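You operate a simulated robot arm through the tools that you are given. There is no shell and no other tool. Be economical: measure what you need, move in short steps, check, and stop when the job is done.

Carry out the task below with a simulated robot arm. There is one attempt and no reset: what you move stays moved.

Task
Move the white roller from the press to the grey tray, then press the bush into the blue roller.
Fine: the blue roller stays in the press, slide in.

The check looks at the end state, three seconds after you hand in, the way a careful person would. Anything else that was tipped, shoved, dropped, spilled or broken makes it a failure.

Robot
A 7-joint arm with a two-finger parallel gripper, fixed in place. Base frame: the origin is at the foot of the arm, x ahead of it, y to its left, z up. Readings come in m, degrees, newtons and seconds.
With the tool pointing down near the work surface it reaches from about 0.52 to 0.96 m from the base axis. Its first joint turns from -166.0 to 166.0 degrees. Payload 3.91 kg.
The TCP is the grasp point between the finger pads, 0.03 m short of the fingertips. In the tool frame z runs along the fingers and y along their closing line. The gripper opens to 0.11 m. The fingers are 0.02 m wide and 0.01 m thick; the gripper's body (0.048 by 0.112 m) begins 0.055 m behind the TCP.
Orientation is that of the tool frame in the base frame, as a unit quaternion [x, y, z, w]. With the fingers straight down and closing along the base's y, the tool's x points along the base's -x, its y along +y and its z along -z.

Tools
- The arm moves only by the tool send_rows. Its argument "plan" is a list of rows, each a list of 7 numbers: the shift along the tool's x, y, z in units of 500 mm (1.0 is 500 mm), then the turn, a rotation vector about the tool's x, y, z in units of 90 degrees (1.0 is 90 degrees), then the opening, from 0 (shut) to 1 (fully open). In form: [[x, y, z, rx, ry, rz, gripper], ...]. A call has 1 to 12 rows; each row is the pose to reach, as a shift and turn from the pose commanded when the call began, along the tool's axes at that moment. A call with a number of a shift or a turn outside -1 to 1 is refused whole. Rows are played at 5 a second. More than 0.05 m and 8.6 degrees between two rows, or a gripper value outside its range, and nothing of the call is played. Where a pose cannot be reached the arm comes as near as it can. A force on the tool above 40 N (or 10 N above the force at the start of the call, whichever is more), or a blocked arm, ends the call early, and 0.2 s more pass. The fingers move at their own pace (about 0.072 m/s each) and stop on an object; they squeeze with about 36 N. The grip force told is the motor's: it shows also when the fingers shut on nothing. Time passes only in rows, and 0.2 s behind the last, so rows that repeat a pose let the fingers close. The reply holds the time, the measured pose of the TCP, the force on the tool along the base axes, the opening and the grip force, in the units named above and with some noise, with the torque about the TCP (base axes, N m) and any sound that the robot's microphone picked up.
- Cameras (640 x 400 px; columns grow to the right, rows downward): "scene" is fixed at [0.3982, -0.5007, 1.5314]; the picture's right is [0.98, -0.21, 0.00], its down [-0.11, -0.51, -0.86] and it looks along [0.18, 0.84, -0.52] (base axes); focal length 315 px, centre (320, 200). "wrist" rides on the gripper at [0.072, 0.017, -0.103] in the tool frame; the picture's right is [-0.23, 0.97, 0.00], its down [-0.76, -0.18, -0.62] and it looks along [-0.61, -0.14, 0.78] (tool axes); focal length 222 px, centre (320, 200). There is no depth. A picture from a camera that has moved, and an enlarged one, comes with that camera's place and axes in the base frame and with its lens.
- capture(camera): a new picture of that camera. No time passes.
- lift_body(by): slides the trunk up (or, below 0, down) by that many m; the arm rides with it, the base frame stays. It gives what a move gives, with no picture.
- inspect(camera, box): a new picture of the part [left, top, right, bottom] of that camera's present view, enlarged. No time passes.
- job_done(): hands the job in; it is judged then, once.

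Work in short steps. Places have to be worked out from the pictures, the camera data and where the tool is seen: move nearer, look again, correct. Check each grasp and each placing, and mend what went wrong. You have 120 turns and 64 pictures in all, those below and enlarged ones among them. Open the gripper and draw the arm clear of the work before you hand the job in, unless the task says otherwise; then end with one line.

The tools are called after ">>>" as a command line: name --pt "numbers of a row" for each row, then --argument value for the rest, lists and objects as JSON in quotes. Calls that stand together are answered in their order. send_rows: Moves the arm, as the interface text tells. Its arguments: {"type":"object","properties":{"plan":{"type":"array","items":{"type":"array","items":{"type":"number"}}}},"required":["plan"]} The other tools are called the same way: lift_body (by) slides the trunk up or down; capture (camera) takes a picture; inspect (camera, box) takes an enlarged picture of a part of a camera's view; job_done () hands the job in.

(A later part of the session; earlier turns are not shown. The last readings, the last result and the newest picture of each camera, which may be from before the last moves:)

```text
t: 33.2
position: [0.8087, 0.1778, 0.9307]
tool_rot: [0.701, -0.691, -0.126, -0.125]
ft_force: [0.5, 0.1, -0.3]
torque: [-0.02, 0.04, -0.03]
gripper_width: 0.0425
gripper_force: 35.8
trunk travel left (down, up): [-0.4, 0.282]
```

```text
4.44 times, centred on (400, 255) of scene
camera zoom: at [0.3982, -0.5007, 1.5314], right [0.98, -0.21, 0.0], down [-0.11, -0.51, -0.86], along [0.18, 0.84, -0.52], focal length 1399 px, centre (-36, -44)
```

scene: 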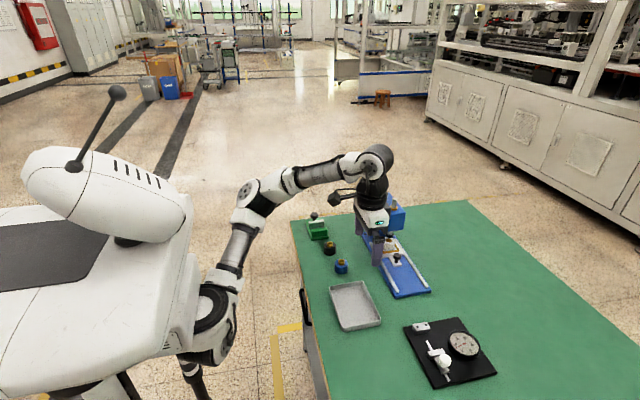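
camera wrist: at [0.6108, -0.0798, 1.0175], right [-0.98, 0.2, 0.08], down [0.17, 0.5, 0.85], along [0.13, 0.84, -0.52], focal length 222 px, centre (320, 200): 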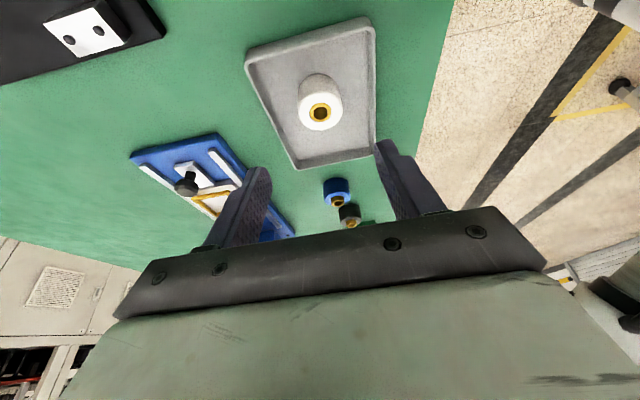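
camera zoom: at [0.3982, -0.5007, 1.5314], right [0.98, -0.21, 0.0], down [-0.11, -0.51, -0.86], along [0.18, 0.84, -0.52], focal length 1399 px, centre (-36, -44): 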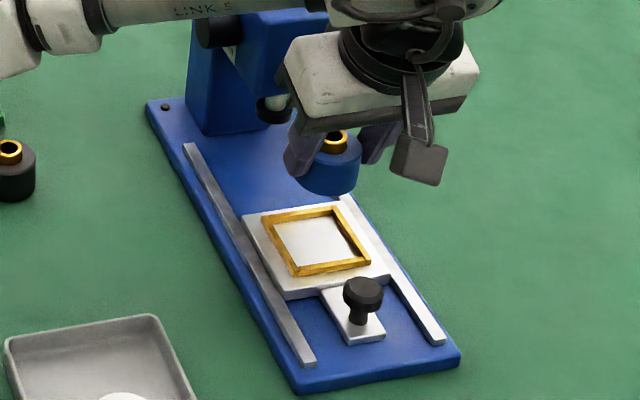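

Both views put the nest centre at ≈(0.8086,0.1905); the held roller's axis is ≈(0.8086,0.189). I lower to just above the frame with +1 mm in y.

>>> send_rows --pt "0.01 0 0.028 0 0 0 0.3" --pt "0.02 0 0.056 0 0 0 0.3" --pt "0.029 0 0.085 0 0 0 0.3" --pt "0.029 0 0.085 0 0 0 0.3"

>>> inspect --camera "wrist" --box '[240, 60, 400, 180]'

>>> inspect --camera "scene" --box '[375, 225, 435, 285]'

```text
t: 34.2
position: [0.811, 0.1795, 0.8874]
tool_rot: [0.701, -0.69, -0.127, -0.125]
ft_force: [-0.7, -0.3, -0.6]
torque: [0.03, 0.03, -0.05]
gripper_width: 0.0426
gripper_force: 35.8
trunk travel left (down, up): [-0.4, 0.282]
```

```text
3.33 times, centred on (320, 120) of wrist
camera zoom: at [0.795, 0.0745, 0.9587], right [-0.98, 0.2, 0.08], down [0.17, 0.5, 0.85], along [0.13, 0.84, -0.52], focal length 740 px, centre (320, 467)
```

zoom: 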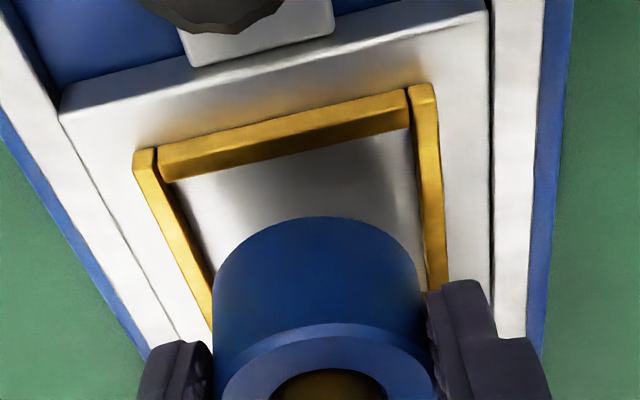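

```text
6.67 times, centred on (405, 255) of scene
camera zoom: at [0.3982, -0.5007, 1.5314], right [0.98, -0.21, 0.0], down [-0.11, -0.51, -0.86], along [0.18, 0.84, -0.52], focal length 2098 px, centre (-247, -167)
```

zoom: 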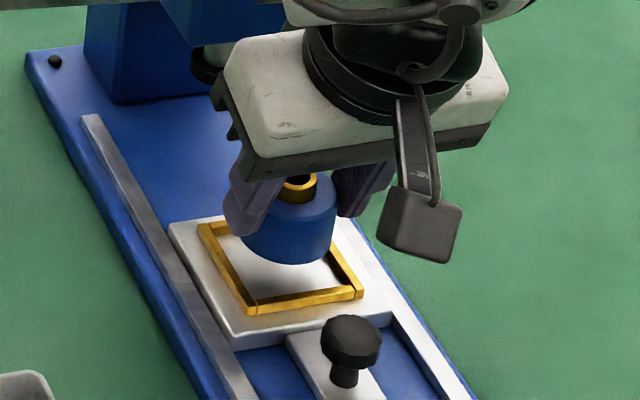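

Relative offsets are ~1 mm in x and ~2 mm in y versus ±3.4 mm clearance. Correct and lower in small steps.

>>> send_rows --pt "0.003 0.002 -0.001 0 0 0 0.3" --pt "0.007 0.002 0.0105 0 0 0 0.3" --pt "0.011 0.002 0.0216 0 0 0 0.3" --pt "0.011 0.002 0.0216 0 0 0 0.3"

>>> send_rows --pt "0.0014 0 0.0038 0 0 0 0.3" --pt "0.0014 0 0.0038 0 0 0 0.3"

>>> send_rows --pt "0.0014 0 0.0038 0 0 0 0.3" --pt "0.0014 0 0.0038 0 0 0 0.3"

>>> inspect --camera "scene" --box '[375, 225, 435, 285]'

```text
t: 35.2
position: [0.8089, 0.1773, 0.8756]
tool_rot: [0.701, -0.69, -0.127, -0.125]
ft_force: [0.1, 1.1, -0.4]
torque: [0.03, 0.03, 0.02]
gripper_width: 0.0425
gripper_force: 36.2
trunk travel left (down, up): [-0.4, 0.282]
```

```text
t: 35.9
position: [0.8086, 0.177, 0.8735]
tool_rot: [0.701, -0.69, -0.127, -0.125]
ft_force: [-0.2, -0.1, -0.6]
torque: [-0.02, -0.01, -0.01]
gripper_width: 0.0425
gripper_force: 35.9
trunk travel left (down, up): [-0.4, 0.282]
```

```text
t: 36.5
position: [0.8093, 0.1776, 0.8718]
tool_rot: [0.701, -0.69, -0.127, -0.126]
ft_force: [0.3, -1.0, -0.7]
torque: [-0.04, -0.01, 0.0]
gripper_width: 0.0425
gripper_force: 35.9
trunk travel left (down, up): [-0.4, 0.282]
```

```text
6.67 times, centred on (405, 255) of scene
camera zoom: at [0.3982, -0.5007, 1.5314], right [0.98, -0.21, 0.0], down [-0.11, -0.51, -0.86], along [0.18, 0.84, -0.52], focal length 2098 px, centre (-247, -167)
```

zoom: 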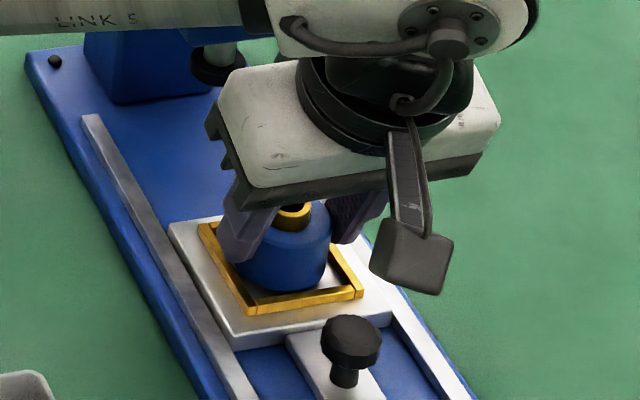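

Roller is inside the frame opening; continue to contact.

>>> send_rows --pt "0.0014 0 0.0038 0 0 0 0.3" --pt "0.0014 0 0.0038 0 0 0 0.3"

>>> send_rows --pt "0.0014 0 0.0038 0 0 0 0.3" --pt "0.0014 0 0.0038 0 0 0 0.3"

>>> send_rows --pt "0.001 0 0.0028 0 0 0 0.3" --pt "0.001 0 0.0028 0 0 0 0.3"

```text
t: 37.0
position: [0.8102, 0.1758, 0.8696]
tool_rot: [0.701, -0.691, -0.127, -0.125]
ft_force: [0.3, 0.1, -1.3]
torque: [-0.01, 0.0, 0.03]
gripper_width: 0.0426
gripper_force: 35.9
trunk travel left (down, up): [-0.4, 0.282]
```

```text
t: 37.6
position: [0.8086, 0.1772, 0.8686]
tool_rot: [0.702, -0.69, -0.126, -0.126]
ft_force: [2.7, -0.4, 7.4]
torque: [0.13, -0.01, -0.02]
gripper_width: 0.0426
gripper_force: 35.8
trunk travel left (down, up): [-0.4, 0.282]
```

```text
t: 38.2
position: [0.809, 0.1768, 0.869]
tool_rot: [0.702, -0.69, -0.126, -0.127]
ft_force: [4.4, 0.9, 17.3]
torque: [0.16, 0.01, -0.03]
gripper_width: 0.0424
gripper_force: 36.9
trunk travel left (down, up): [-0.4, 0.282]
```

Contact at 0.8687 as predicted for the nest floor. Release and retreat.

>>> send_rows --pt "-0.001 0 -0.003 0 0 0 0.3" --pt "-0.0012 0 -0.0034 0 0 0 0.65" --pt "-0.0012 0 -0.0034 0 0 0 0.65" --pt "-0.0012 0 -0.0034 0 0 0 0.65" --pt "-0.0012 0 -0.06 0 0 0 0.65" --pt "-0.0012 0 -0.13 0 0 0 0.65" --pt "-0.0012 0 -0.2 0 0 0 0.65"

>>> inspect --camera "wrist" --box '[220, 60, 420, 260]'

>>> inspect --camera "scene" --box '[375, 225, 435, 285]'

```text
t: 39.9
position: [0.8098, 0.1412, 0.9609]
tool_rot: [0.701, -0.69, -0.126, -0.126]
ft_force: [0.9, 0.1, 0.6]
torque: [0.02, 0.02, -0.03]
gripper_width: 0.0717
gripper_force: 0.1
trunk travel left (down, up): [-0.4, 0.282]
```

```text
2.00 times, centred on (320, 160) of wrist
camera zoom: at [0.7942, 0.0373, 1.0329], right [-0.98, 0.2, 0.08], down [0.17, 0.5, 0.85], along [0.13, 0.84, -0.52], focal length 444 px, centre (320, 280)
```

zoom: 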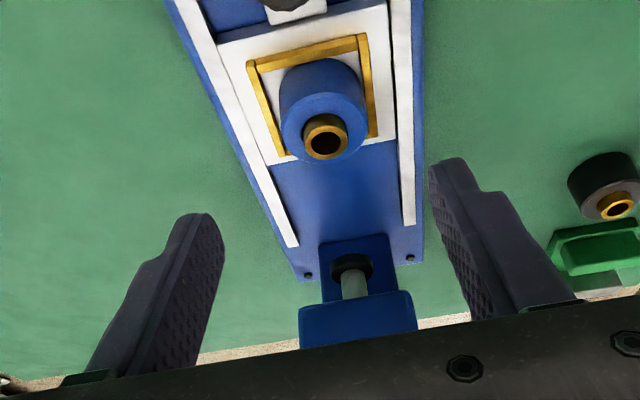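

```text
6.67 times, centred on (405, 255) of scene
camera zoom: at [0.3982, -0.5007, 1.5314], right [0.98, -0.21, 0.0], down [-0.11, -0.51, -0.86], along [0.18, 0.84, -0.52], focal length 2098 px, centre (-247, -167)
```

zoom: 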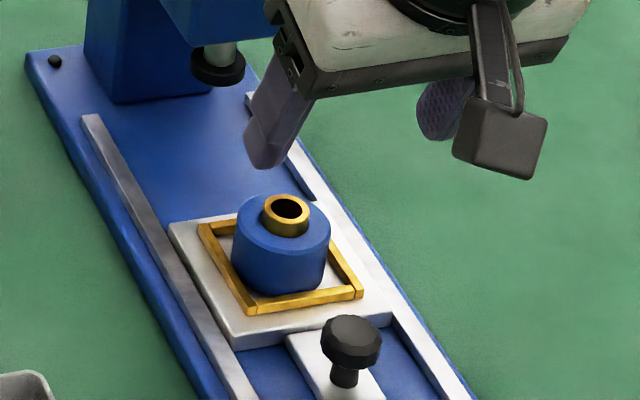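

The blue roller sits flat and centred in the nest. Now grip the knob again at the pose where I released it (0.810,0.1157,0.857).

>>> send_rows --pt "0.045 -0.001 0.03 0 0 0 0.5" --pt "0.08 -0.001 0.08 0 0 0 0.5" --pt "0.1 -0.001 0.13 0 0 0 0.5" --pt "0.119 -0.001 0.178 0 0 0 0.5" --pt "0.119 -0.001 0.178 0 0 0 0.1" --pt "0.119 -0.001 0.178 0 0 0 0.1" --pt "0.119 -0.001 0.178 0 0 0 0.1"

>>> inspect --camera "wrist" --box '[220, 60, 420, 260]'

```text
t: 41.5
position: [0.8109, 0.1168, 0.8584]
tool_rot: [0.702, -0.69, -0.127, -0.125]
ft_force: [-2.6, 0.2, 0.1]
torque: [-0.14, -0.11, 0.0]
gripper_width: 0.0256
gripper_force: 45.6
trunk travel left (down, up): [-0.4, 0.282]
```

```text
2.00 times, centred on (320, 160) of wrist
camera zoom: at [0.7946, 0.0132, 0.9291], right [-0.98, 0.2, 0.08], down [0.17, 0.5, 0.85], along [0.13, 0.84, -0.52], focal length 444 px, centre (320, 280)
```

zoom: 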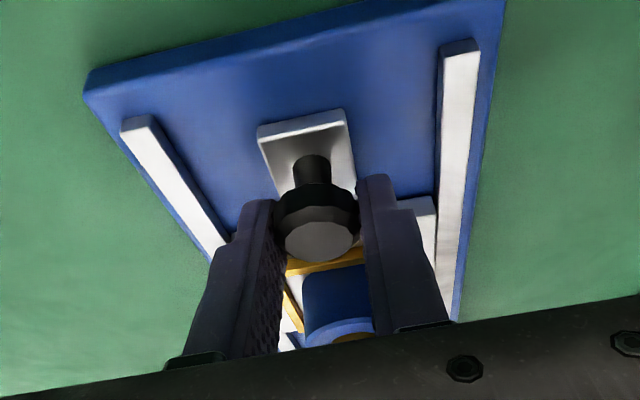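

Knob held. Push the slide in toward +y, gently, to its stop.

>>> send_rows --pt "-0.0226 0 0.0082 0 0 0 0.1" --pt "-0.0451 0 0.0164 0 0 0 0.1" --pt "-0.0677 0 0.0246 0 0 0 0.1" --pt "-0.0902 0 0.0328 0 0 0 0.1" --pt "-0.1128 0 0.041 0 0 0 0.1" --pt "-0.1354 0 0.0492 0 0 0 0.1" --pt "-0.155 0 0.0564 0 0 0 0.1" --pt "-0.165 0 0.06 0 0 0 0.1" --pt "-0.171 0 0.0622 0 0 0 0.1" --pt "-0.175 0 0.0637 0 0 0 0.1" --pt "-0.179 0 0.0651 0 0 0 0.1"

>>> inspect --camera "wrist" --box '[220, 60, 420, 260]'

>>> inspect --camera "scene" --box '[355, 190, 435, 290]'

```text
t: 43.9
position: [0.8098, 0.2078, 0.858]
tool_rot: [0.698, -0.694, -0.125, -0.125]
ft_force: [1.8, -35.3, 3.4]
torque: [-0.01, 0.04, -0.05]
gripper_width: 0.0257
gripper_force: 44.8
trunk travel left (down, up): [-0.4, 0.282]
```

```text
2.00 times, centred on (320, 160) of wrist
camera zoom: at [0.7936, 0.1036, 0.9293], right [-0.98, 0.21, 0.08], down [0.17, 0.5, 0.85], along [0.14, 0.84, -0.52], focal length 444 px, centre (320, 280)
```

zoom: 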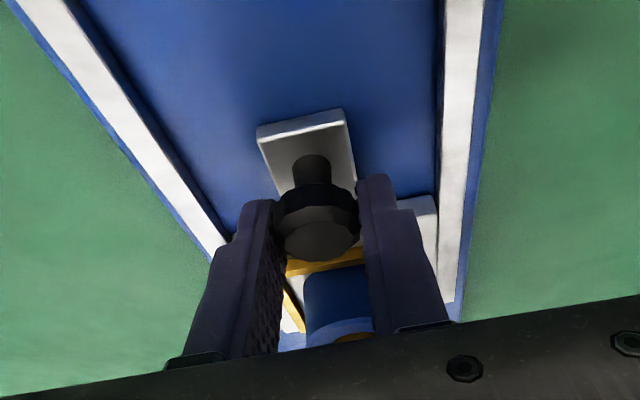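

```text
4.00 times, centred on (395, 240) of scene
camera zoom: at [0.3982, -0.5007, 1.5314], right [0.98, -0.21, 0.0], down [-0.11, -0.51, -0.86], along [0.18, 0.84, -0.52], focal length 1259 px, centre (20, 40)
```

zoom: 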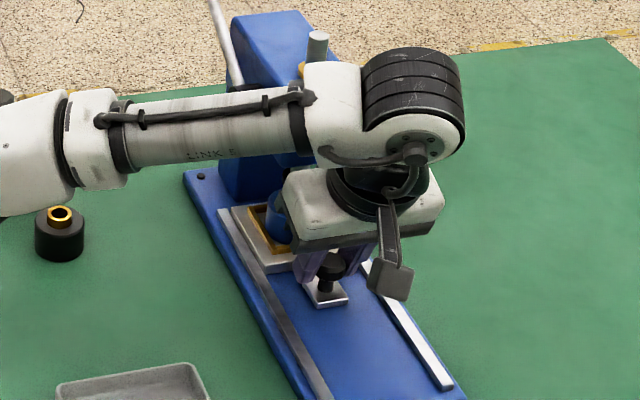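

Slide fully in (same position as at the start, 35 N against the stop). Release and retreat to look at ram and lever.

>>> send_rows --pt "0.003 0 -0.001 0 0 0 0.1" --pt "0.003 0 -0.001 0 0 0 0.5" --pt "0.003 0 -0.001 0 0 0 0.5" --pt "0.003 0 -0.08 0 0 0 0.5" --pt "0.02 0 -0.16 0 0 0 0.5" --pt "0.08 0 -0.22 0 0 0 0.5" --pt "0.15 0 -0.27 0 0 0 0.5"

>>> inspect --camera "scene" --box '[355, 170, 435, 280]'

>>> capture --camera "wrist"

```text
t: 45.5
position: [0.8115, 0.0949, 0.9587]
tool_rot: [0.702, -0.69, -0.126, -0.125]
ft_force: [-0.2, 0.1, 0.1]
torque: [-0.02, 0.02, 0.0]
gripper_width: 0.0549
gripper_force: 0.0
trunk travel left (down, up): [-0.4, 0.282]
```

```text
3.64 times, centred on (395, 225) of scene
camera zoom: at [0.3982, -0.5007, 1.5314], right [0.98, -0.21, 0.0], down [-0.11, -0.51, -0.86], along [0.18, 0.84, -0.52], focal length 1144 px, centre (47, 109)
```

zoom: 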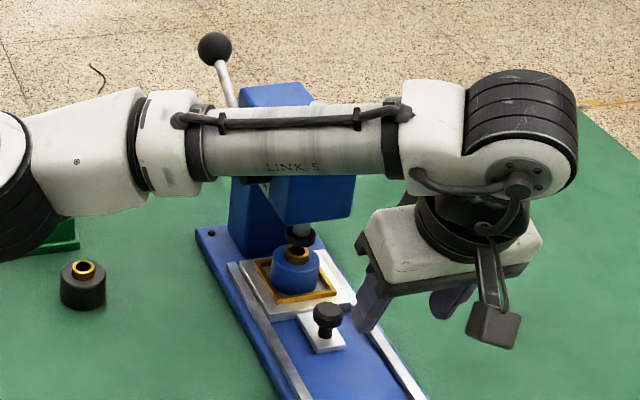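

```text
15 pictures are left
camera wrist: at [0.7962, -0.0093, 1.0294], right [-0.98, 0.2, 0.08], down [0.17, 0.5, 0.85], along [0.13, 0.84, -0.52], focal length 222 px, centre (320, 200)
```

wrist: 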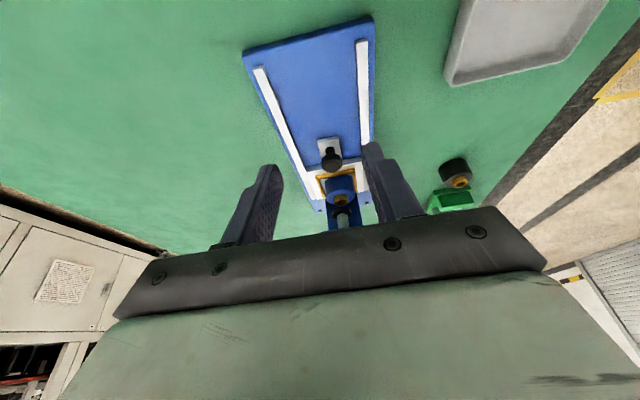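

Blue roller sits under the ram. Now the lever: ball ≈(0.753,0.402,1.02), hub ≈(0.755,0.29,0.96), turning in the y–z plane. I go up and over, stopping above and in front of the ball for a look.

>>> send_rows --pt "-0.034 0 -0.09 0 0 0 0.6" --pt "-0.068 0 -0.18 0 0 0 0.6" --pt "-0.102 0 -0.27 0 0 0 0.6" --pt "-0.137 0 -0.376 0 0 0 0.6" --pt "-0.217 0.02 -0.347 0 0 0 0.6" --pt "-0.297 0.04 -0.318 0 0 0 0.6" --pt "-0.377 0.06 -0.289 0 0 0 0.6" --pt "-0.457 0.08 -0.26 0 0 0 0.6" --pt "-0.537 0.1 -0.231 0 0 0 0.6" --pt "-0.6 0.114 -0.23 0 0 0 0.6" --pt "-0.6 0.114 -0.23 0 0 0 0.6"

>>> inspect --camera "wrist" --box '[220, 0, 420, 200]'

>>> inspect --camera "scene" --box '[340, 130, 430, 240]'

```text
refused: row 4 steps farther than a row can; nothing moved
```

```text
2.00 times, centred on (320, 100) of wrist
camera zoom: at [0.7962, -0.0093, 1.0294], right [-0.98, 0.2, 0.08], down [0.17, 0.5, 0.85], along [0.13, 0.84, -0.52], focal length 444 px, centre (320, 400)
```

zoom: 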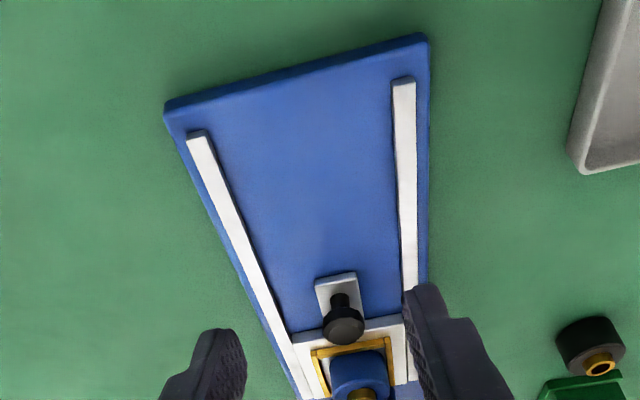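

```text
3.64 times, centred on (385, 185) of scene
camera zoom: at [0.3982, -0.5007, 1.5314], right [0.98, -0.21, 0.0], down [-0.11, -0.51, -0.86], along [0.18, 0.84, -0.52], focal length 1144 px, centre (84, 254)
```

zoom: 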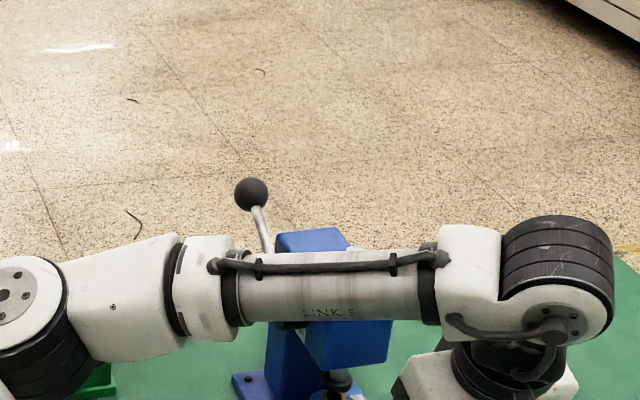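

A step was too long; resend with shorter steps.

>>> send_rows --pt "-0.03 0 -0.085 0 0 0 0.6" --pt "-0.06 0 -0.17 0 0 0 0.6" --pt "-0.09 0 -0.255 0 0 0 0.6" --pt "-0.12 0 -0.34 0 0 0 0.6" --pt "-0.2 0.02 -0.325 0 0 0 0.6" --pt "-0.28 0.04 -0.296 0 0 0 0.6" --pt "-0.36 0.06 -0.267 0 0 0 0.6" --pt "-0.44 0.08 -0.238 0 0 0 0.6" --pt "-0.52 0.1 -0.23 0 0 0 0.6" --pt "-0.6 0.114 -0.23 0 0 0 0.6" --pt "-0.6 0.114 -0.23 0 0 0 0.6"

```text
t: 47.9
position: [0.758, 0.3515, 1.1059]
tool_rot: [0.704, -0.685, -0.138, -0.125]
ft_force: [1.6, -1.9, -0.9]
torque: [0.17, 0.13, 0.03]
gripper_width: 0.0661
gripper_force: 0.1
out of reach, approached as far as the arm can: row 2, 3, 4, 5, 6, 7, 8, 9, 10, 11
trunk travel left (down, up): [-0.4, 0.282]
```

Height is at the arm's limit with this trunk setting; raise the trunk 0.12 m and look.

>>> lift_body --by 0.12

>>> capture --camera "wrist"

>>> inspect --camera "scene" --box '[340, 150, 430, 260]'

```text
t: 49.4
position: [0.7625, 0.3489, 1.2248]
tool_rot: [0.702, -0.69, -0.127, -0.124]
ft_force: [0.0, -0.4, -0.4]
torque: [0.02, -0.02, -0.03]
gripper_width: 0.066
gripper_force: 0.0
trunk travel left (down, up): [-0.52, 0.162]
```

```text
12 pictures are left
camera wrist: at [0.7466, 0.2444, 1.2967], right [-0.98, 0.2, 0.08], down [0.17, 0.5, 0.85], along [0.13, 0.84, -0.52], focal length 222 px, centre (320, 200)
```

wrist: 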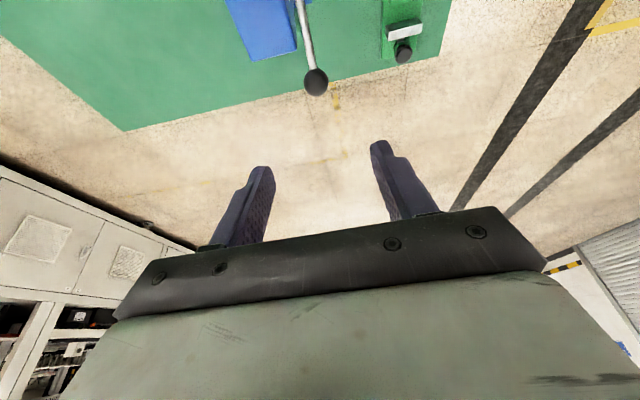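

```text
3.64 times, centred on (385, 205) of scene
camera zoom: at [0.3982, -0.5007, 1.5314], right [0.98, -0.21, 0.0], down [-0.11, -0.51, -0.86], along [0.18, 0.84, -0.52], focal length 1144 px, centre (84, 182)
```

zoom: 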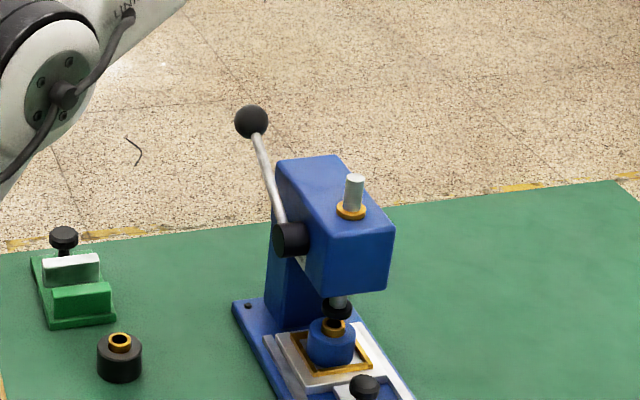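

Ball ≈(0.757,0.410,1.015), ~32 mm diameter. Move to just above it, then check.

>>> send_rows --pt "-0.07 0.004 0.05 0 0 0 0.5" --pt "-0.055 0.008 0.13 0 0 0 0.5" --pt "-0.038 0.011 0.21 0 0 0 0.5" --pt "-0.02 0.011 0.273 0 0 0 0.5" --pt "-0.02 0.011 0.273 0 0 0 0.5"

>>> capture --camera "wrist"

```text
t: 50.5
position: [0.7782, 0.3909, 1.1662]
tool_rot: [0.702, -0.69, -0.127, -0.123]
ft_force: [-0.7, 0.2, 0.5]
torque: [0.01, -0.02, 0.0]
gripper_width: 0.0548
gripper_force: 0.0
out of reach, approached as far as the arm can: row 1, 2, 3, 4, 5
trunk travel left (down, up): [-0.52, 0.162]
```

```text
10 pictures are left
camera wrist: at [0.7635, 0.288, 1.2386], right [-0.98, 0.2, 0.08], down [0.17, 0.5, 0.85], along [0.13, 0.84, -0.52], focal length 222 px, centre (320, 200)
```

wrist: 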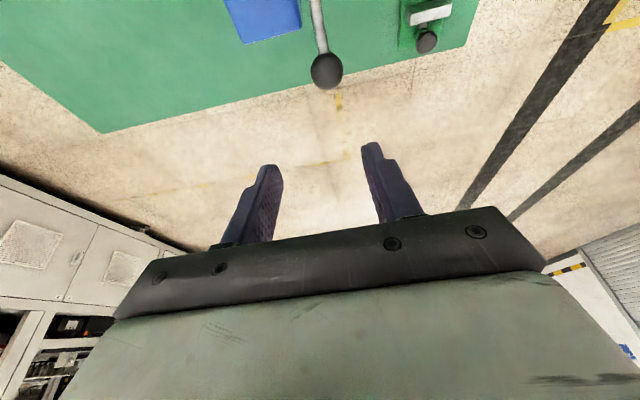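

The limit is height relative to the trunk; raise the trunk another 0.12 m, then descend and re-measure.

>>> lift_body --by 0.12

>>> send_rows --pt "0.034 0 0.094 0 0 0 0.5" --pt "0.068 0 0.188 0 0 0 0.5" --pt "0.102 0 0.282 0 0 0 0.5" --pt "0.102 0 0.282 0 0 0 0.5"

```text
t: 52.0
position: [0.7782, 0.3916, 1.2868]
tool_rot: [0.702, -0.69, -0.128, -0.123]
ft_force: [-0.3, 0.1, -0.3]
torque: [0.0, -0.02, -0.02]
gripper_width: 0.0552
gripper_force: 0.0
trunk travel left (down, up): [-0.64, 0.042]
```

```text
t: 53.0
position: [0.8152, 0.3964, 1.2169]
tool_rot: [0.702, -0.69, -0.127, -0.123]
ft_force: [0.3, -0.3, 0.5]
torque: [0.0, -0.01, 0.01]
gripper_width: 0.0552
gripper_force: 0.0
out of reach, approached as far as the arm can: row 1, 2, 3, 4
trunk travel left (down, up): [-0.64, 0.042]
```

Test: pull back toward the base to leave the stretched pose, and see how it tracks.

>>> send_rows --pt "0.06 0.04 0 0 0 0 0.5" --pt "0.12 0.08 0 0 0 0 0.5" --pt "0.12 0.08 0 0 0 0 0.5"

```text
t: 53.9
position: [0.8234, 0.3839, 1.217]
tool_rot: [0.703, -0.69, -0.126, -0.123]
ft_force: [0.4, 0.1, 1.1]
torque: [0.01, 0.02, 0.02]
gripper_width: 0.0551
gripper_force: 0.1
out of reach, approached as far as the arm can: row 1, 2, 3
trunk travel left (down, up): [-0.64, 0.042]
```

The arm seems hung on a joint limit. I back the command out along -y to a comfortable region and see if it recovers.

>>> send_rows --pt "0.08 0 -0.03 0 0 0 0.5" --pt "0.16 0 -0.06 0 0 0 0.5" --pt "0.24 0 -0.088 0 0 0 0.5" --pt "0.32 0 -0.117 0 0 0 0.5" --pt "0.4 0 -0.146 0 0 0 0.5" --pt "0.45 0 -0.164 0 0 0 0.5" --pt "0.45 0 -0.164 0 0 0 0.5"

>>> capture --camera "scene"

```text
t: 55.5
position: [0.887, 0.1394, 1.2403]
tool_rot: [0.702, -0.69, -0.127, -0.123]
ft_force: [0.6, -0.5, 1.1]
torque: [0.01, 0.01, 0.0]
gripper_width: 0.0551
gripper_force: 0.0
out of reach, approached as far as the arm can: row 1, 2, 3, 4, 5, 6, 7
trunk travel left (down, up): [-0.64, 0.042]
```

```text
9 pictures are left
```

scene: 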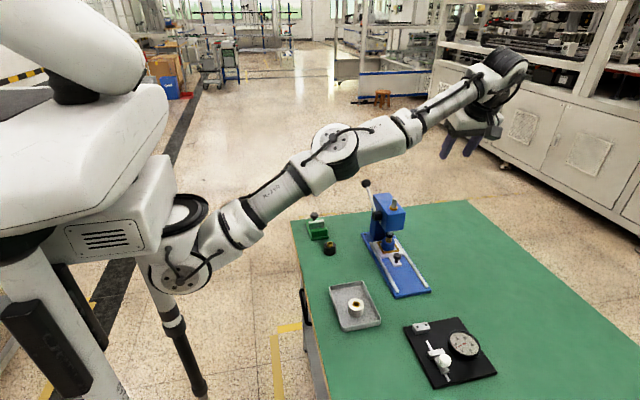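

The arm is stretched out straight (singular). Command a large inward move toward the base, well clear of everything, to make the elbow bend again.

>>> send_rows --pt "0 0.085 0 0 0 0 0.5" --pt "0 0.17 0 0 0 0 0.5" --pt "0 0.255 0 0 0 0 0.5" --pt "0 0.34 0 0 0 0 0.5" --pt "0 0.425 0 0 0 0 0.5" --pt "0 0.51 0 0 0 0 0.5" --pt "0 0.51 0 0 0 0 0.5"

```text
t: 57.0
position: [0.6297, 0.1348, 1.2402]
tool_rot: [0.701, -0.691, -0.126, -0.123]
ft_force: [0.1, -0.2, 0.5]
torque: [0.01, 0.06, -0.01]
gripper_width: 0.055
gripper_force: 0.0
trunk travel left (down, up): [-0.64, 0.042]
```

It tracks again. Descend to z≈1.10 here, then move alongside toward (0.70,0.40,1.10), staying short of the stretch limit.

>>> send_rows --pt "0.032 0 0.088 0 0 0 0.5" --pt "0.064 0 0.176 0 0 0 0.5" --pt "0.096 0 0.263 0 0 0 0.5" --pt "0.02 -0.02 0.29 0 0 0 0.5" --pt "-0.05 -0.04 0.316 0 0 0 0.5" --pt "-0.12 -0.06 0.342 0 0 0 0.5" --pt "-0.19 -0.08 0.367 0 0 0 0.5" --pt "-0.26 -0.1 0.393 0 0 0 0.5" --pt "-0.33 -0.12 0.418 0 0 0 0.5" --pt "-0.402 -0.14 0.444 0 0 0 0.5" --pt "-0.402 -0.14 0.444 0 0 0 0.5"

```text
t: 59.5
position: [0.6946, 0.4022, 1.1037]
tool_rot: [0.701, -0.691, -0.127, -0.123]
ft_force: [0.6, -0.2, 0.5]
torque: [0.02, -0.01, 0.0]
gripper_width: 0.0549
gripper_force: 0.0
trunk travel left (down, up): [-0.64, 0.042]
```

Reached cleanly. Now to x≈0.757, staying above the ball.

>>> send_rows --pt "0 -0.06 0.01 0 0 0 0.5" --pt "0.005 -0.124 0.02 0 0 0 0.5" --pt "0.01 -0.124 0.026 0 0 0 0.5"

>>> capture --camera "wrist"

```text
t: 60.2
position: [0.7589, 0.4026, 1.0891]
tool_rot: [0.702, -0.69, -0.127, -0.124]
ft_force: [-0.4, 0.1, -0.7]
torque: [-0.01, -0.01, 0.01]
gripper_width: 0.0551
gripper_force: 0.1
trunk travel left (down, up): [-0.64, 0.042]
```

```text
8 pictures are left
camera wrist: at [0.7425, 0.2986, 1.1594], right [-0.98, 0.2, 0.08], down [0.17, 0.5, 0.85], along [0.13, 0.84, -0.52], focal length 222 px, centre (320, 200)
```

wrist: 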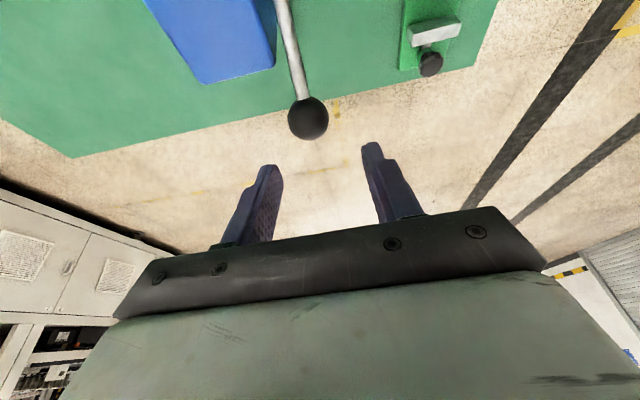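

Ball refined to ≈(0.763,0.411,1.0135). Lower so the ball sits between pads, then close.

>>> send_rows --pt "0.01 -0.008 0.04 0 0 0 0.5" --pt "0.023 -0.008 0.08 0 0 0 0.5" --pt "0.036 -0.008 0.124 0 0 0 0.5" --pt "0.036 -0.008 0.124 0 0 0 0.15" --pt "0.036 -0.008 0.124 0 0 0 0.15" --pt "0.036 -0.008 0.124 0 0 0 0.15"

>>> capture --camera "wrist"

```text
t: 61.6
position: [0.7635, 0.4059, 1.023]
tool_rot: [0.701, -0.691, -0.127, -0.124]
ft_force: [14.4, 5.6, 1.1]
torque: [0.19, -0.22, -0.12]
gripper_width: 0.0328
gripper_force: 44.8
trunk travel left (down, up): [-0.64, 0.042]
```

```text
7 pictures are left
camera wrist: at [0.7479, 0.3029, 1.0941], right [-0.98, 0.2, 0.08], down [0.17, 0.5, 0.85], along [0.13, 0.84, -0.52], focal length 222 px, centre (320, 200)
```

wrist: 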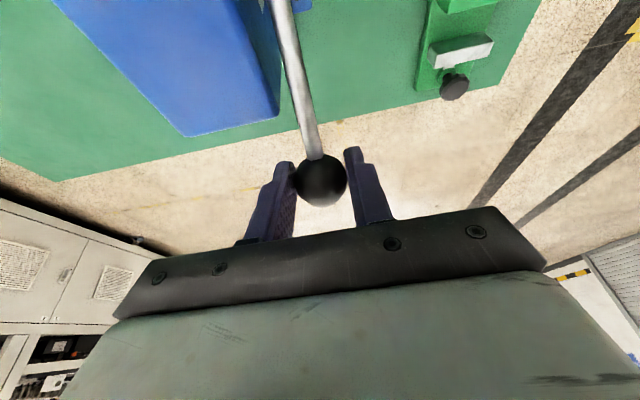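

Ball gripped (32.8 mm). Start the arc (pivot ≈ y 0.29, z 0.96, radius ≈0.13) with a first short 16° segment and check forces.

>>> send_rows --pt "0.0026 -0.002 -0.0181 0 0 0 0.15" --pt "0.0052 -0.003 -0.0362 0 0 0 0.15" --pt "0.0096 -0.003 -0.0538 0 0 0 0.15" --pt "0.0151 -0.003 -0.0713 0 0 0 0.15"

```text
t: 62.2
position: [0.7644, 0.4056, 1.0242]
tool_rot: [0.702, -0.69, -0.129, -0.118]
ft_force: [17.8, 20.7, -13.8]
torque: [-0.19, -0.38, -0.17]
gripper_width: 0.0329
gripper_force: 45.1
trunk travel left (down, up): [-0.64, 0.042]
stopped in row 2: the force on the tool passed its limit at 41 N (the readings are from after the stop); the commanded pose is now the measured one
```

It resisted: 41 N, of which ~18 N is a sideways (x) misfit. I re-centre in x and read the force.

>>> send_rows --pt "0 -0.004 0 0 0 0 0.15" --pt "0 -0.004 0 0 0 0 0.15"

```text
t: 62.8
position: [0.7632, 0.4048, 1.0249]
tool_rot: [0.704, -0.689, -0.128, -0.115]
ft_force: [3.2, 20.8, -27.0]
torque: [0.77, -0.02, -0.02]
gripper_width: 0.0323
gripper_force: 45.1
trunk travel left (down, up): [-0.64, 0.042]
```

x is centred now; the lever pushes back ~33 N against up/forward. I test the reverse direction by a few millimetres to tell a stop from a stiff spring.

>>> send_rows --pt "0.0003 0 0.005 0 0 0 0.15" --pt "0.0006 0 0.01 0 0 0 0.15" --pt "0.0006 0 0.01 0 0 0 0.15"

>>> send_rows --pt "0.0003 0 0.005 0 0 0 0.15" --pt "0.0006 0 0.01 0 0 0 0.15" --pt "0.0006 0 0.01 0 0 0 0.15"

```text
t: 63.6
position: [0.7643, 0.4047, 1.0247]
tool_rot: [0.704, -0.688, -0.128, -0.12]
ft_force: [8.2, 19.4, -3.3]
torque: [-0.92, -0.05, 0.05]
gripper_width: 0.0327
gripper_force: 45.0
trunk travel left (down, up): [-0.64, 0.042]
```

```text
t: 64.4
position: [0.7639, 0.406, 1.0221]
tool_rot: [0.703, -0.689, -0.128, -0.122]
ft_force: [14.4, 21.6, 18.9]
torque: [-0.47, -0.26, -0.09]
gripper_width: 0.033
gripper_force: 44.9
trunk travel left (down, up): [-0.64, 0.042]
```

Recomputing the hub from both views puts the pivot nearer (y 0.3155, z 0.940): radius ≈0.12, angle ≈38°, tangent (-0.61,+0.79). I first relax the side loads, then push along that tangent.

>>> send_rows --pt "-0.006 -0.002 -0.0022 0 0 0 0.15" --pt "-0.0112 -0.003 -0.0044 0 0 0 0.15" --pt "-0.0112 -0.003 -0.0044 0 0 0 0.15"

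```text
t: 65.2
position: [0.7632, 0.4071, 1.0186]
tool_rot: [0.703, -0.691, -0.128, -0.113]
ft_force: [-19.8, -25.8, -18.9]
torque: [0.29, 0.22, 0.26]
gripper_width: 0.033
gripper_force: 44.8
trunk travel left (down, up): [-0.64, 0.042]
```

>>> send_rows --pt "0.0056 0.0014 0.0022 0 0 0 0.15" --pt "0.0056 0.0014 0.0022 0 0 0 0.15"

```text
t: 65.8
position: [0.7623, 0.4073, 1.0211]
tool_rot: [0.703, -0.69, -0.128, -0.117]
ft_force: [-12.0, -18.9, -17.5]
torque: [0.45, 0.13, 0.12]
gripper_width: 0.0327
gripper_force: 44.9
trunk travel left (down, up): [-0.64, 0.042]
```

>>> send_rows --pt "0.0058 0.0016 0.0018 0 0 0 0.15" --pt "0.0058 0.0016 0.0018 0 0 0 0.15"

```text
t: 66.4
position: [0.7629, 0.4064, 1.0228]
tool_rot: [0.703, -0.689, -0.128, -0.123]
ft_force: [7.2, 2.9, 0.7]
torque: [0.0, -0.02, -0.06]
gripper_width: 0.0328
gripper_force: 44.8
trunk travel left (down, up): [-0.64, 0.042]
```

Loads are relaxed. Now push along the arc with the hand rotating together with the lever (2° per row).

>>> send_rows --pt "0.0035 -0.001 -0.0079 0 -0.0222 0 0.15" --pt "0.0071 -0.001 -0.0156 0 -0.0444 0 0.15" --pt "0.0111 -0.001 -0.0232 0 -0.0667 0 0.15" --pt "0.0152 -0.001 -0.0309 0 -0.0889 0 0.15"

```text
t: 67.5
position: [0.7627, 0.3982, 1.0255]
tool_rot: [0.694, -0.679, -0.177, -0.164]
ft_force: [12.9, 18.9, -11.0]
torque: [-0.39, -0.41, -0.29]
gripper_width: 0.033
gripper_force: 45.1
trunk travel left (down, up): [-0.64, 0.042]
stopped in row 4: the force on the tool passed its limit at 40 N (the readings are from after the stop); the commanded pose is now the measured one
```

The lever moved (~8 mm, mostly -y), so the rod is steeper: pivot ≈(0.335,0.925). Continue along that arc with co-rotation.

>>> send_rows --pt "0.0042 -0.001 -0.007 0 -0.0222 0 0.15" --pt "0.0088 -0.002 -0.0142 0 -0.0444 0 0.15" --pt "0.0135 -0.002 -0.021 0 -0.0667 0 0.15" --pt "0.0185 -0.002 -0.0275 0 -0.0889 0 0.15" --pt "0.0237 -0.002 -0.0338 0 -0.111 0 0.15"

```text
t: 68.0
position: [0.7639, 0.3957, 1.0252]
tool_rot: [0.69, -0.676, -0.191, -0.174]
ft_force: [16.8, 20.1, -11.7]
torque: [-0.04, -0.35, -0.41]
gripper_width: 0.033
gripper_force: 44.9
trunk travel left (down, up): [-0.64, 0.042]
stopped in row 2: the force on the tool passed its limit at 40 N (the readings are from after the stop); the commanded pose is now the measured one
```

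Check with a picture whether the lever moves or the pads slip on the ball.

>>> inspect --camera "scene" --box '[345, 150, 425, 250]'

```text
4.00 times, centred on (385, 200) of scene
camera zoom: at [0.3982, -0.5007, 1.5314], right [0.98, -0.21, 0.0], down [-0.11, -0.51, -0.86], along [0.18, 0.84, -0.52], focal length 1259 px, centre (60, 200)
```

zoom: 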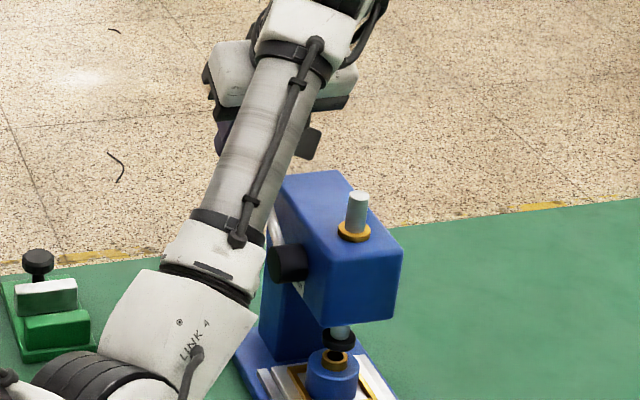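

>>> capture --camera "wrist"

```text
5 pictures are left
camera wrist: at [0.7506, 0.2813, 1.0787], right [-0.98, 0.17, 0.13], down [0.18, 0.35, 0.92], along [0.11, 0.92, -0.38], focal length 222 px, centre (320, 200)
```

wrist: 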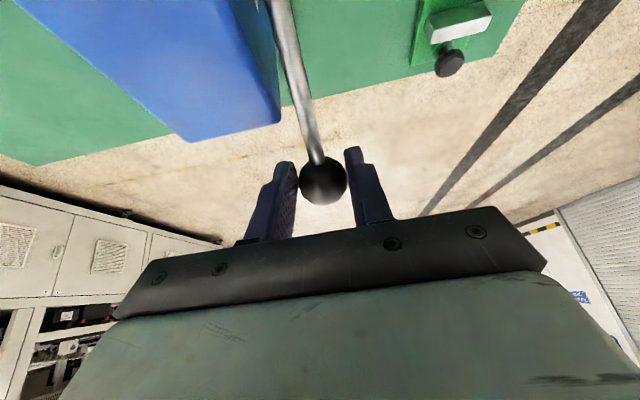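

The ball has not slipped in the pads — the lever does turn, just against stiff (speed-dependent?) resistance. I continue much slower: 0.75° per row.

>>> send_rows --pt "0.0015 -0.002 -0.0027 0 -0.0083 0 0.15" --pt "0.003 -0.003 -0.0053 0 -0.0167 0 0.15" --pt "0.0045 -0.003 -0.008 0 -0.025 0 0.15" --pt "0.0059 -0.003 -0.0107 0 -0.0333 0 0.15" --pt "0.0074 -0.003 -0.0133 0 -0.0417 0 0.15" --pt "0.0089 -0.003 -0.016 0 -0.05 0 0.15" --pt "0.0104 -0.003 -0.0187 0 -0.0583 0 0.15" --pt "0.0119 -0.003 -0.0213 0 -0.0667 0 0.15" --pt "0.0134 -0.003 -0.024 0 -0.075 0 0.15" --pt "0.0148 -0.003 -0.0267 0 -0.0833 0 0.15" --pt "0.0163 -0.003 -0.0293 0 -0.0917 0 0.15" --pt "0.0178 -0.003 -0.032 0 -0.1 0 0.15"

```text
t: 68.8
position: [0.7645, 0.3944, 1.0259]
tool_rot: [0.687, -0.673, -0.204, -0.184]
ft_force: [17.0, 19.4, -10.1]
torque: [-0.34, -0.38, -0.44]
gripper_width: 0.0328
gripper_force: 45.4
trunk travel left (down, up): [-0.64, 0.042]
stopped in row 3: the force on the tool passed its limit at 40 N (the readings are from after the stop); the commanded pose is now the measured one
```

Still ~30 N tangential resistance with little travel. I test the opposite direction slowly, to learn whether I was pushing against the upper stop.

>>> send_rows --pt "-0.002 -0.002 0.0036 0 0.0111 0 0.15" --pt "-0.004 -0.004 0.0071 0 0.0222 0 0.15" --pt "-0.0059 -0.004 0.0107 0 0.0333 0 0.15" --pt "-0.0079 -0.004 0.0142 0 0.0444 0 0.15" --pt "-0.0099 -0.004 0.0178 0 0.0555 0 0.15" --pt "-0.0119 -0.004 0.0213 0 0.0667 0 0.15"

```text
t: 70.2
position: [0.7639, 0.3988, 1.0211]
tool_rot: [0.698, -0.68, -0.168, -0.147]
ft_force: [-10.6, -32.3, -18.7]
torque: [-0.37, 0.11, 0.29]
gripper_width: 0.0331
gripper_force: 44.8
trunk travel left (down, up): [-0.64, 0.042]
```

Inconclusive because of side loads. I open the fingers to free the lever and look where it rests now.

>>> send_rows --pt "0 0 0 0 0 0 0.5" --pt "0 0 0 0 0 0 0.5" --pt "0 0 0 0 0 0 0.5"

>>> capture --camera "wrist"

```text
t: 71.0
position: [0.7634, 0.4027, 1.0239]
tool_rot: [0.698, -0.68, -0.169, -0.151]
ft_force: [-0.4, -1.0, 0.1]
torque: [0.0, 0.01, -0.01]
gripper_width: 0.0549
gripper_force: 0.2
trunk travel left (down, up): [-0.64, 0.042]
```

```text
4 pictures are left
camera wrist: at [0.751, 0.2918, 1.0852], right [-0.98, 0.17, 0.12], down [0.18, 0.42, 0.89], along [0.11, 0.89, -0.44], focal length 222 px, centre (320, 200)
```

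wrist: 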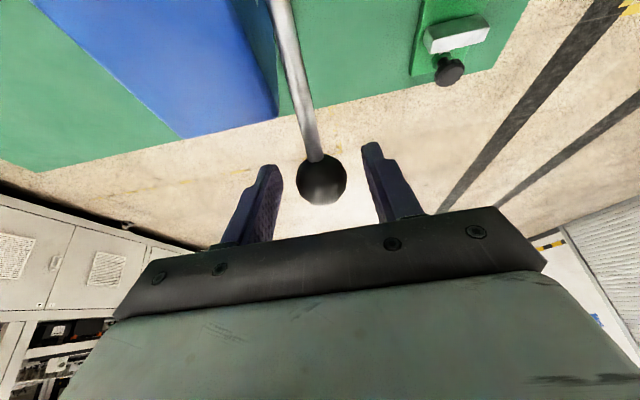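

The ball is where it started — the lever never moved; the pads only slipped. So forward is a stop (or needs more force). I re-grip centred and test the other direction (ball down/back) properly along the tangent.

>>> send_rows --pt "-0.005 -0.003 0 0 0 0 0.5" --pt "-0.005 -0.003 0 0 0 0 0.15" --pt "-0.005 -0.003 0 0 0 0 0.15" --pt "-0.005 -0.003 0 0 0 0 0.15"

>>> send_rows --pt "-0.0008 0 0.0029 0 0 0 0.15" --pt "-0.0016 0 0.0058 0 0 0 0.15" --pt "-0.0024 0 0.0088 0 0 0 0.15" --pt "-0.0032 0 0.0117 0 0 0 0.15" --pt "-0.004 0 0.0146 0 0 0 0.15" --pt "-0.0048 0 0.0175 0 0 0 0.15"

```text
t: 72.0
position: [0.7637, 0.4054, 1.0244]
tool_rot: [0.699, -0.679, -0.169, -0.149]
ft_force: [-13.0, -5.4, -6.1]
torque: [0.18, 0.21, 0.21]
gripper_width: 0.0328
gripper_force: 44.8
trunk travel left (down, up): [-0.64, 0.042]
```

```text
t: 73.4
position: [0.7623, 0.4073, 1.0192]
tool_rot: [0.697, -0.68, -0.168, -0.15]
ft_force: [-12.9, -23.2, -1.1]
torque: [-1.41, 0.08, 0.18]
gripper_width: 0.0326
gripper_force: 45.0
trunk travel left (down, up): [-0.64, 0.042]
```

Torque analysis: that backward move turned the ball ~2.7° in the pads with almost no net lever load — it may move that way. Continue backward/down with the hand co-rotating.

>>> send_rows --pt "0.001 0.001 0.004 0 0.018 0 0.15" --pt "0 0.002 0.009 0 0.036 0 0.15" --pt "-0.001 0.002 0.0145 0 0.054 0 0.15" --pt "-0.002 0.002 0.02 0 0.072 0 0.15" --pt "-0.003 0.002 0.0255 0 0.09 0 0.15" --pt "-0.0045 0.002 0.031 0 0.108 0 0.15" --pt "-0.006 0.002 0.0365 0 0.126 0 0.15" --pt "-0.007 0.002 0.0414 0 0.144 0 0.15"

```text
t: 75.2
position: [0.7626, 0.4208, 1.001]
tool_rot: [0.712, -0.693, -0.088, -0.072]
ft_force: [-10.6, -27.6, -13.7]
torque: [0.22, 0.18, 0.04]
gripper_width: 0.0328
gripper_force: 45.3
trunk travel left (down, up): [-0.64, 0.042]
```

The lever follows freely backward/down (fits a circle with pivot ≈(0.312,0.943), R≈0.12). Check the ram in the scene picture.

>>> inspect --camera "scene" --box '[345, 150, 425, 250]'

```text
4.00 times, centred on (385, 200) of scene
camera zoom: at [0.3982, -0.5007, 1.5314], right [0.98, -0.21, 0.0], down [-0.11, -0.51, -0.86], along [0.18, 0.84, -0.52], focal length 1259 px, centre (60, 200)
```

zoom: 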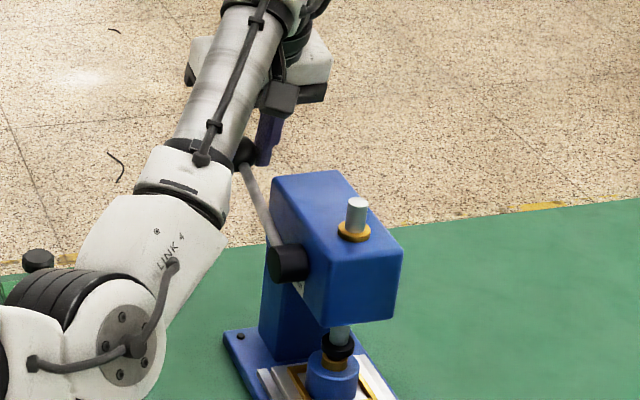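

The ram has come down ~6 mm: backward/down is the pressing direction. I release, raise, close the fingers, and then press the ball down from above (firm contact, no torsion).

>>> send_rows --pt "0.002 0 0 0 0 0 0.5" --pt "0.002 0 0 0 0 0 0.5" --pt "-0.004 0 -0.05 0 0 0 0.5" --pt "-0.018 0 -0.11 0 0 0 0.5" --pt "-0.032 0 -0.165 0 0 0 0" --pt "-0.032 0 -0.165 0 0 0 0" --pt "-0.032 0 -0.165 0 0 0 0" --pt "-0.032 0 -0.165 0 0 0 0"

```text
t: 77.0
position: [0.7649, 0.4205, 1.0833]
tool_rot: [0.713, -0.692, -0.088, -0.073]
ft_force: [-0.5, -0.5, -1.1]
torque: [0.03, -0.03, 0.01]
gripper_width: 0.0
gripper_force: 35.9
trunk travel left (down, up): [-0.64, 0.042]
```

Press down slowly onto the ball, watching the force.

>>> send_rows --pt "0.0181 0 0.0165 0 0 0 0" --pt "0.0226 0 0.036 0 0 0 0" --pt "0.0254 0 0.0476 0 0 0 0" --pt "0.0281 0 0.0593 0 0 0 0" --pt "0.0308 0 0.071 0 0 0 0" --pt "0.0335 0 0.0827 0 0 0 0" --pt "0.0362 0 0.0944 0 0 0 0"

```text
t: 78.6
position: [0.7645, 0.4137, 1.0352]
tool_rot: [0.712, -0.692, -0.088, -0.073]
ft_force: [0.8, 0.5, -0.2]
torque: [0.01, 0.0, 0.01]
gripper_width: 0.0
gripper_force: 35.7
trunk travel left (down, up): [-0.64, 0.042]
```

No contact yet (the lever stayed where I left it, ball top ≈1.00). Continue down.

>>> send_rows --pt "0.0014 0 0.0058 0 0 0 0" --pt "0.0027 0 0.0117 0 0 0 0" --pt "0.0041 0 0.0175 0 0 0 0" --pt "0.0054 0 0.0234 0 0 0 0" --pt "0.0068 0 0.0292 0 0 0 0" --pt "0.0081 0 0.0351 0 0 0 0" --pt "0.0095 0 0.0409 0 0 0 0" --pt "0.0108 0 0.0468 0 0 0 0"

```text
t: 80.4
position: [0.7637, 0.4129, 1.0103]
tool_rot: [0.712, -0.692, -0.089, -0.073]
ft_force: [0.1, 1.2, 0.7]
torque: [0.01, 0.02, 0.0]
gripper_width: 0.0002
gripper_force: 36.2
trunk travel left (down, up): [-0.64, 0.042]
```

Still nothing; look with the wrist camera.

>>> capture --camera "wrist"

```text
2 pictures are left
camera wrist: at [0.7511, 0.3185, 1.0945], right [-0.98, 0.19, 0.07], down [0.17, 0.61, 0.78], along [0.11, 0.77, -0.63], focal length 222 px, centre (320, 200)
```

wrist: 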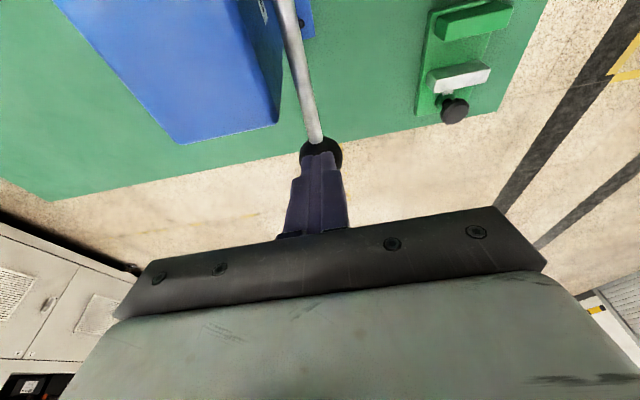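

Ball is right beneath the tips (top ≈0.980). Continue pressing down slowly.

>>> send_rows --pt "0.0009 0 0.0039 0 0 0 0" --pt "0.0018 0 0.0078 0 0 0 0" --pt "0.0027 0 0.0117 0 0 0 0" --pt "0.0036 0 0.0156 0 0 0 0" --pt "0.0045 0 0.0195 0 0 0 0" --pt "0.0054 0 0.0234 0 0 0 0" --pt "0.0063 0 0.0273 0 0 0 0" --pt "0.0072 0 0.0312 0 0 0 0" --pt "0.0081 0 0.0351 0 0 0 0" --pt "0.009 0 0.039 0 0 0 0" --pt "0.0099 0 0.0429 0 0 0 0" --pt "0.0108 0 0.0468 0 0 0 0"

```text
t: 83.0
position: [0.7633, 0.4111, 0.9859]
tool_rot: [0.713, -0.692, -0.087, -0.072]
ft_force: [1.7, 0.6, 4.0]
torque: [0.07, -0.05, -0.04]
gripper_width: 0.0002
gripper_force: 36.3
trunk travel left (down, up): [-0.64, 0.042]
```

Moving with ~4 N. Continue down, shifting 6 mm in +y to stay over the ball.

>>> send_rows --pt "-0.005 0 0.0052 0 0 0 0" --pt "-0.01 0 0.0105 0 0 0 0" --pt "-0.009 0 0.0144 0 0 0 0" --pt "-0.0081 0 0.0183 0 0 0 0" --pt "-0.0072 0 0.0222 0 0 0 0" --pt "-0.0063 0 0.0261 0 0 0 0" --pt "-0.0054 0 0.03 0 0 0 0" --pt "-0.0045 0 0.0339 0 0 0 0" --pt "-0.0036 0 0.0378 0 0 0 0" --pt "-0.0027 0 0.0417 0 0 0 0" --pt "-0.0018 0 0.0456 0 0 0 0" --pt "-0.0009 0 0.0495 0 0 0 0"

```text
t: 85.6
position: [0.7627, 0.4172, 0.9638]
tool_rot: [0.712, -0.692, -0.089, -0.072]
ft_force: [-1.3, -4.4, 4.3]
torque: [-0.12, 0.03, -0.03]
gripper_width: 0.0
gripper_force: 36.2
trunk travel left (down, up): [-0.64, 0.042]
```

>>> send_rows --pt "0.0009 0 0.0039 0 0 0 0" --pt "0.0018 0 0.0078 0 0 0 0" --pt "0.0027 0 0.0117 0 0 0 0" --pt "0.0036 0 0.0156 0 0 0 0" --pt "0.0045 0 0.0195 0 0 0 0" --pt "0.0054 0 0.0234 0 0 0 0" --pt "0.0063 0 0.0273 0 0 0 0" --pt "0.0072 0 0.0312 0 0 0 0" --pt "0.0081 0 0.0351 0 0 0 0" --pt "0.009 0 0.039 0 0 0 0" --pt "0.0099 0 0.0429 0 0 0 0" --pt "0.0108 0 0.0468 0 0 0 0"

```text
t: 88.2
position: [0.7607, 0.4193, 0.9401]
tool_rot: [0.712, -0.693, -0.088, -0.073]
ft_force: [0.2, -2.8, 4.3]
torque: [-0.08, 0.01, -0.02]
gripper_width: 0.0002
gripper_force: 36.1
trunk travel left (down, up): [-0.64, 0.042]
```

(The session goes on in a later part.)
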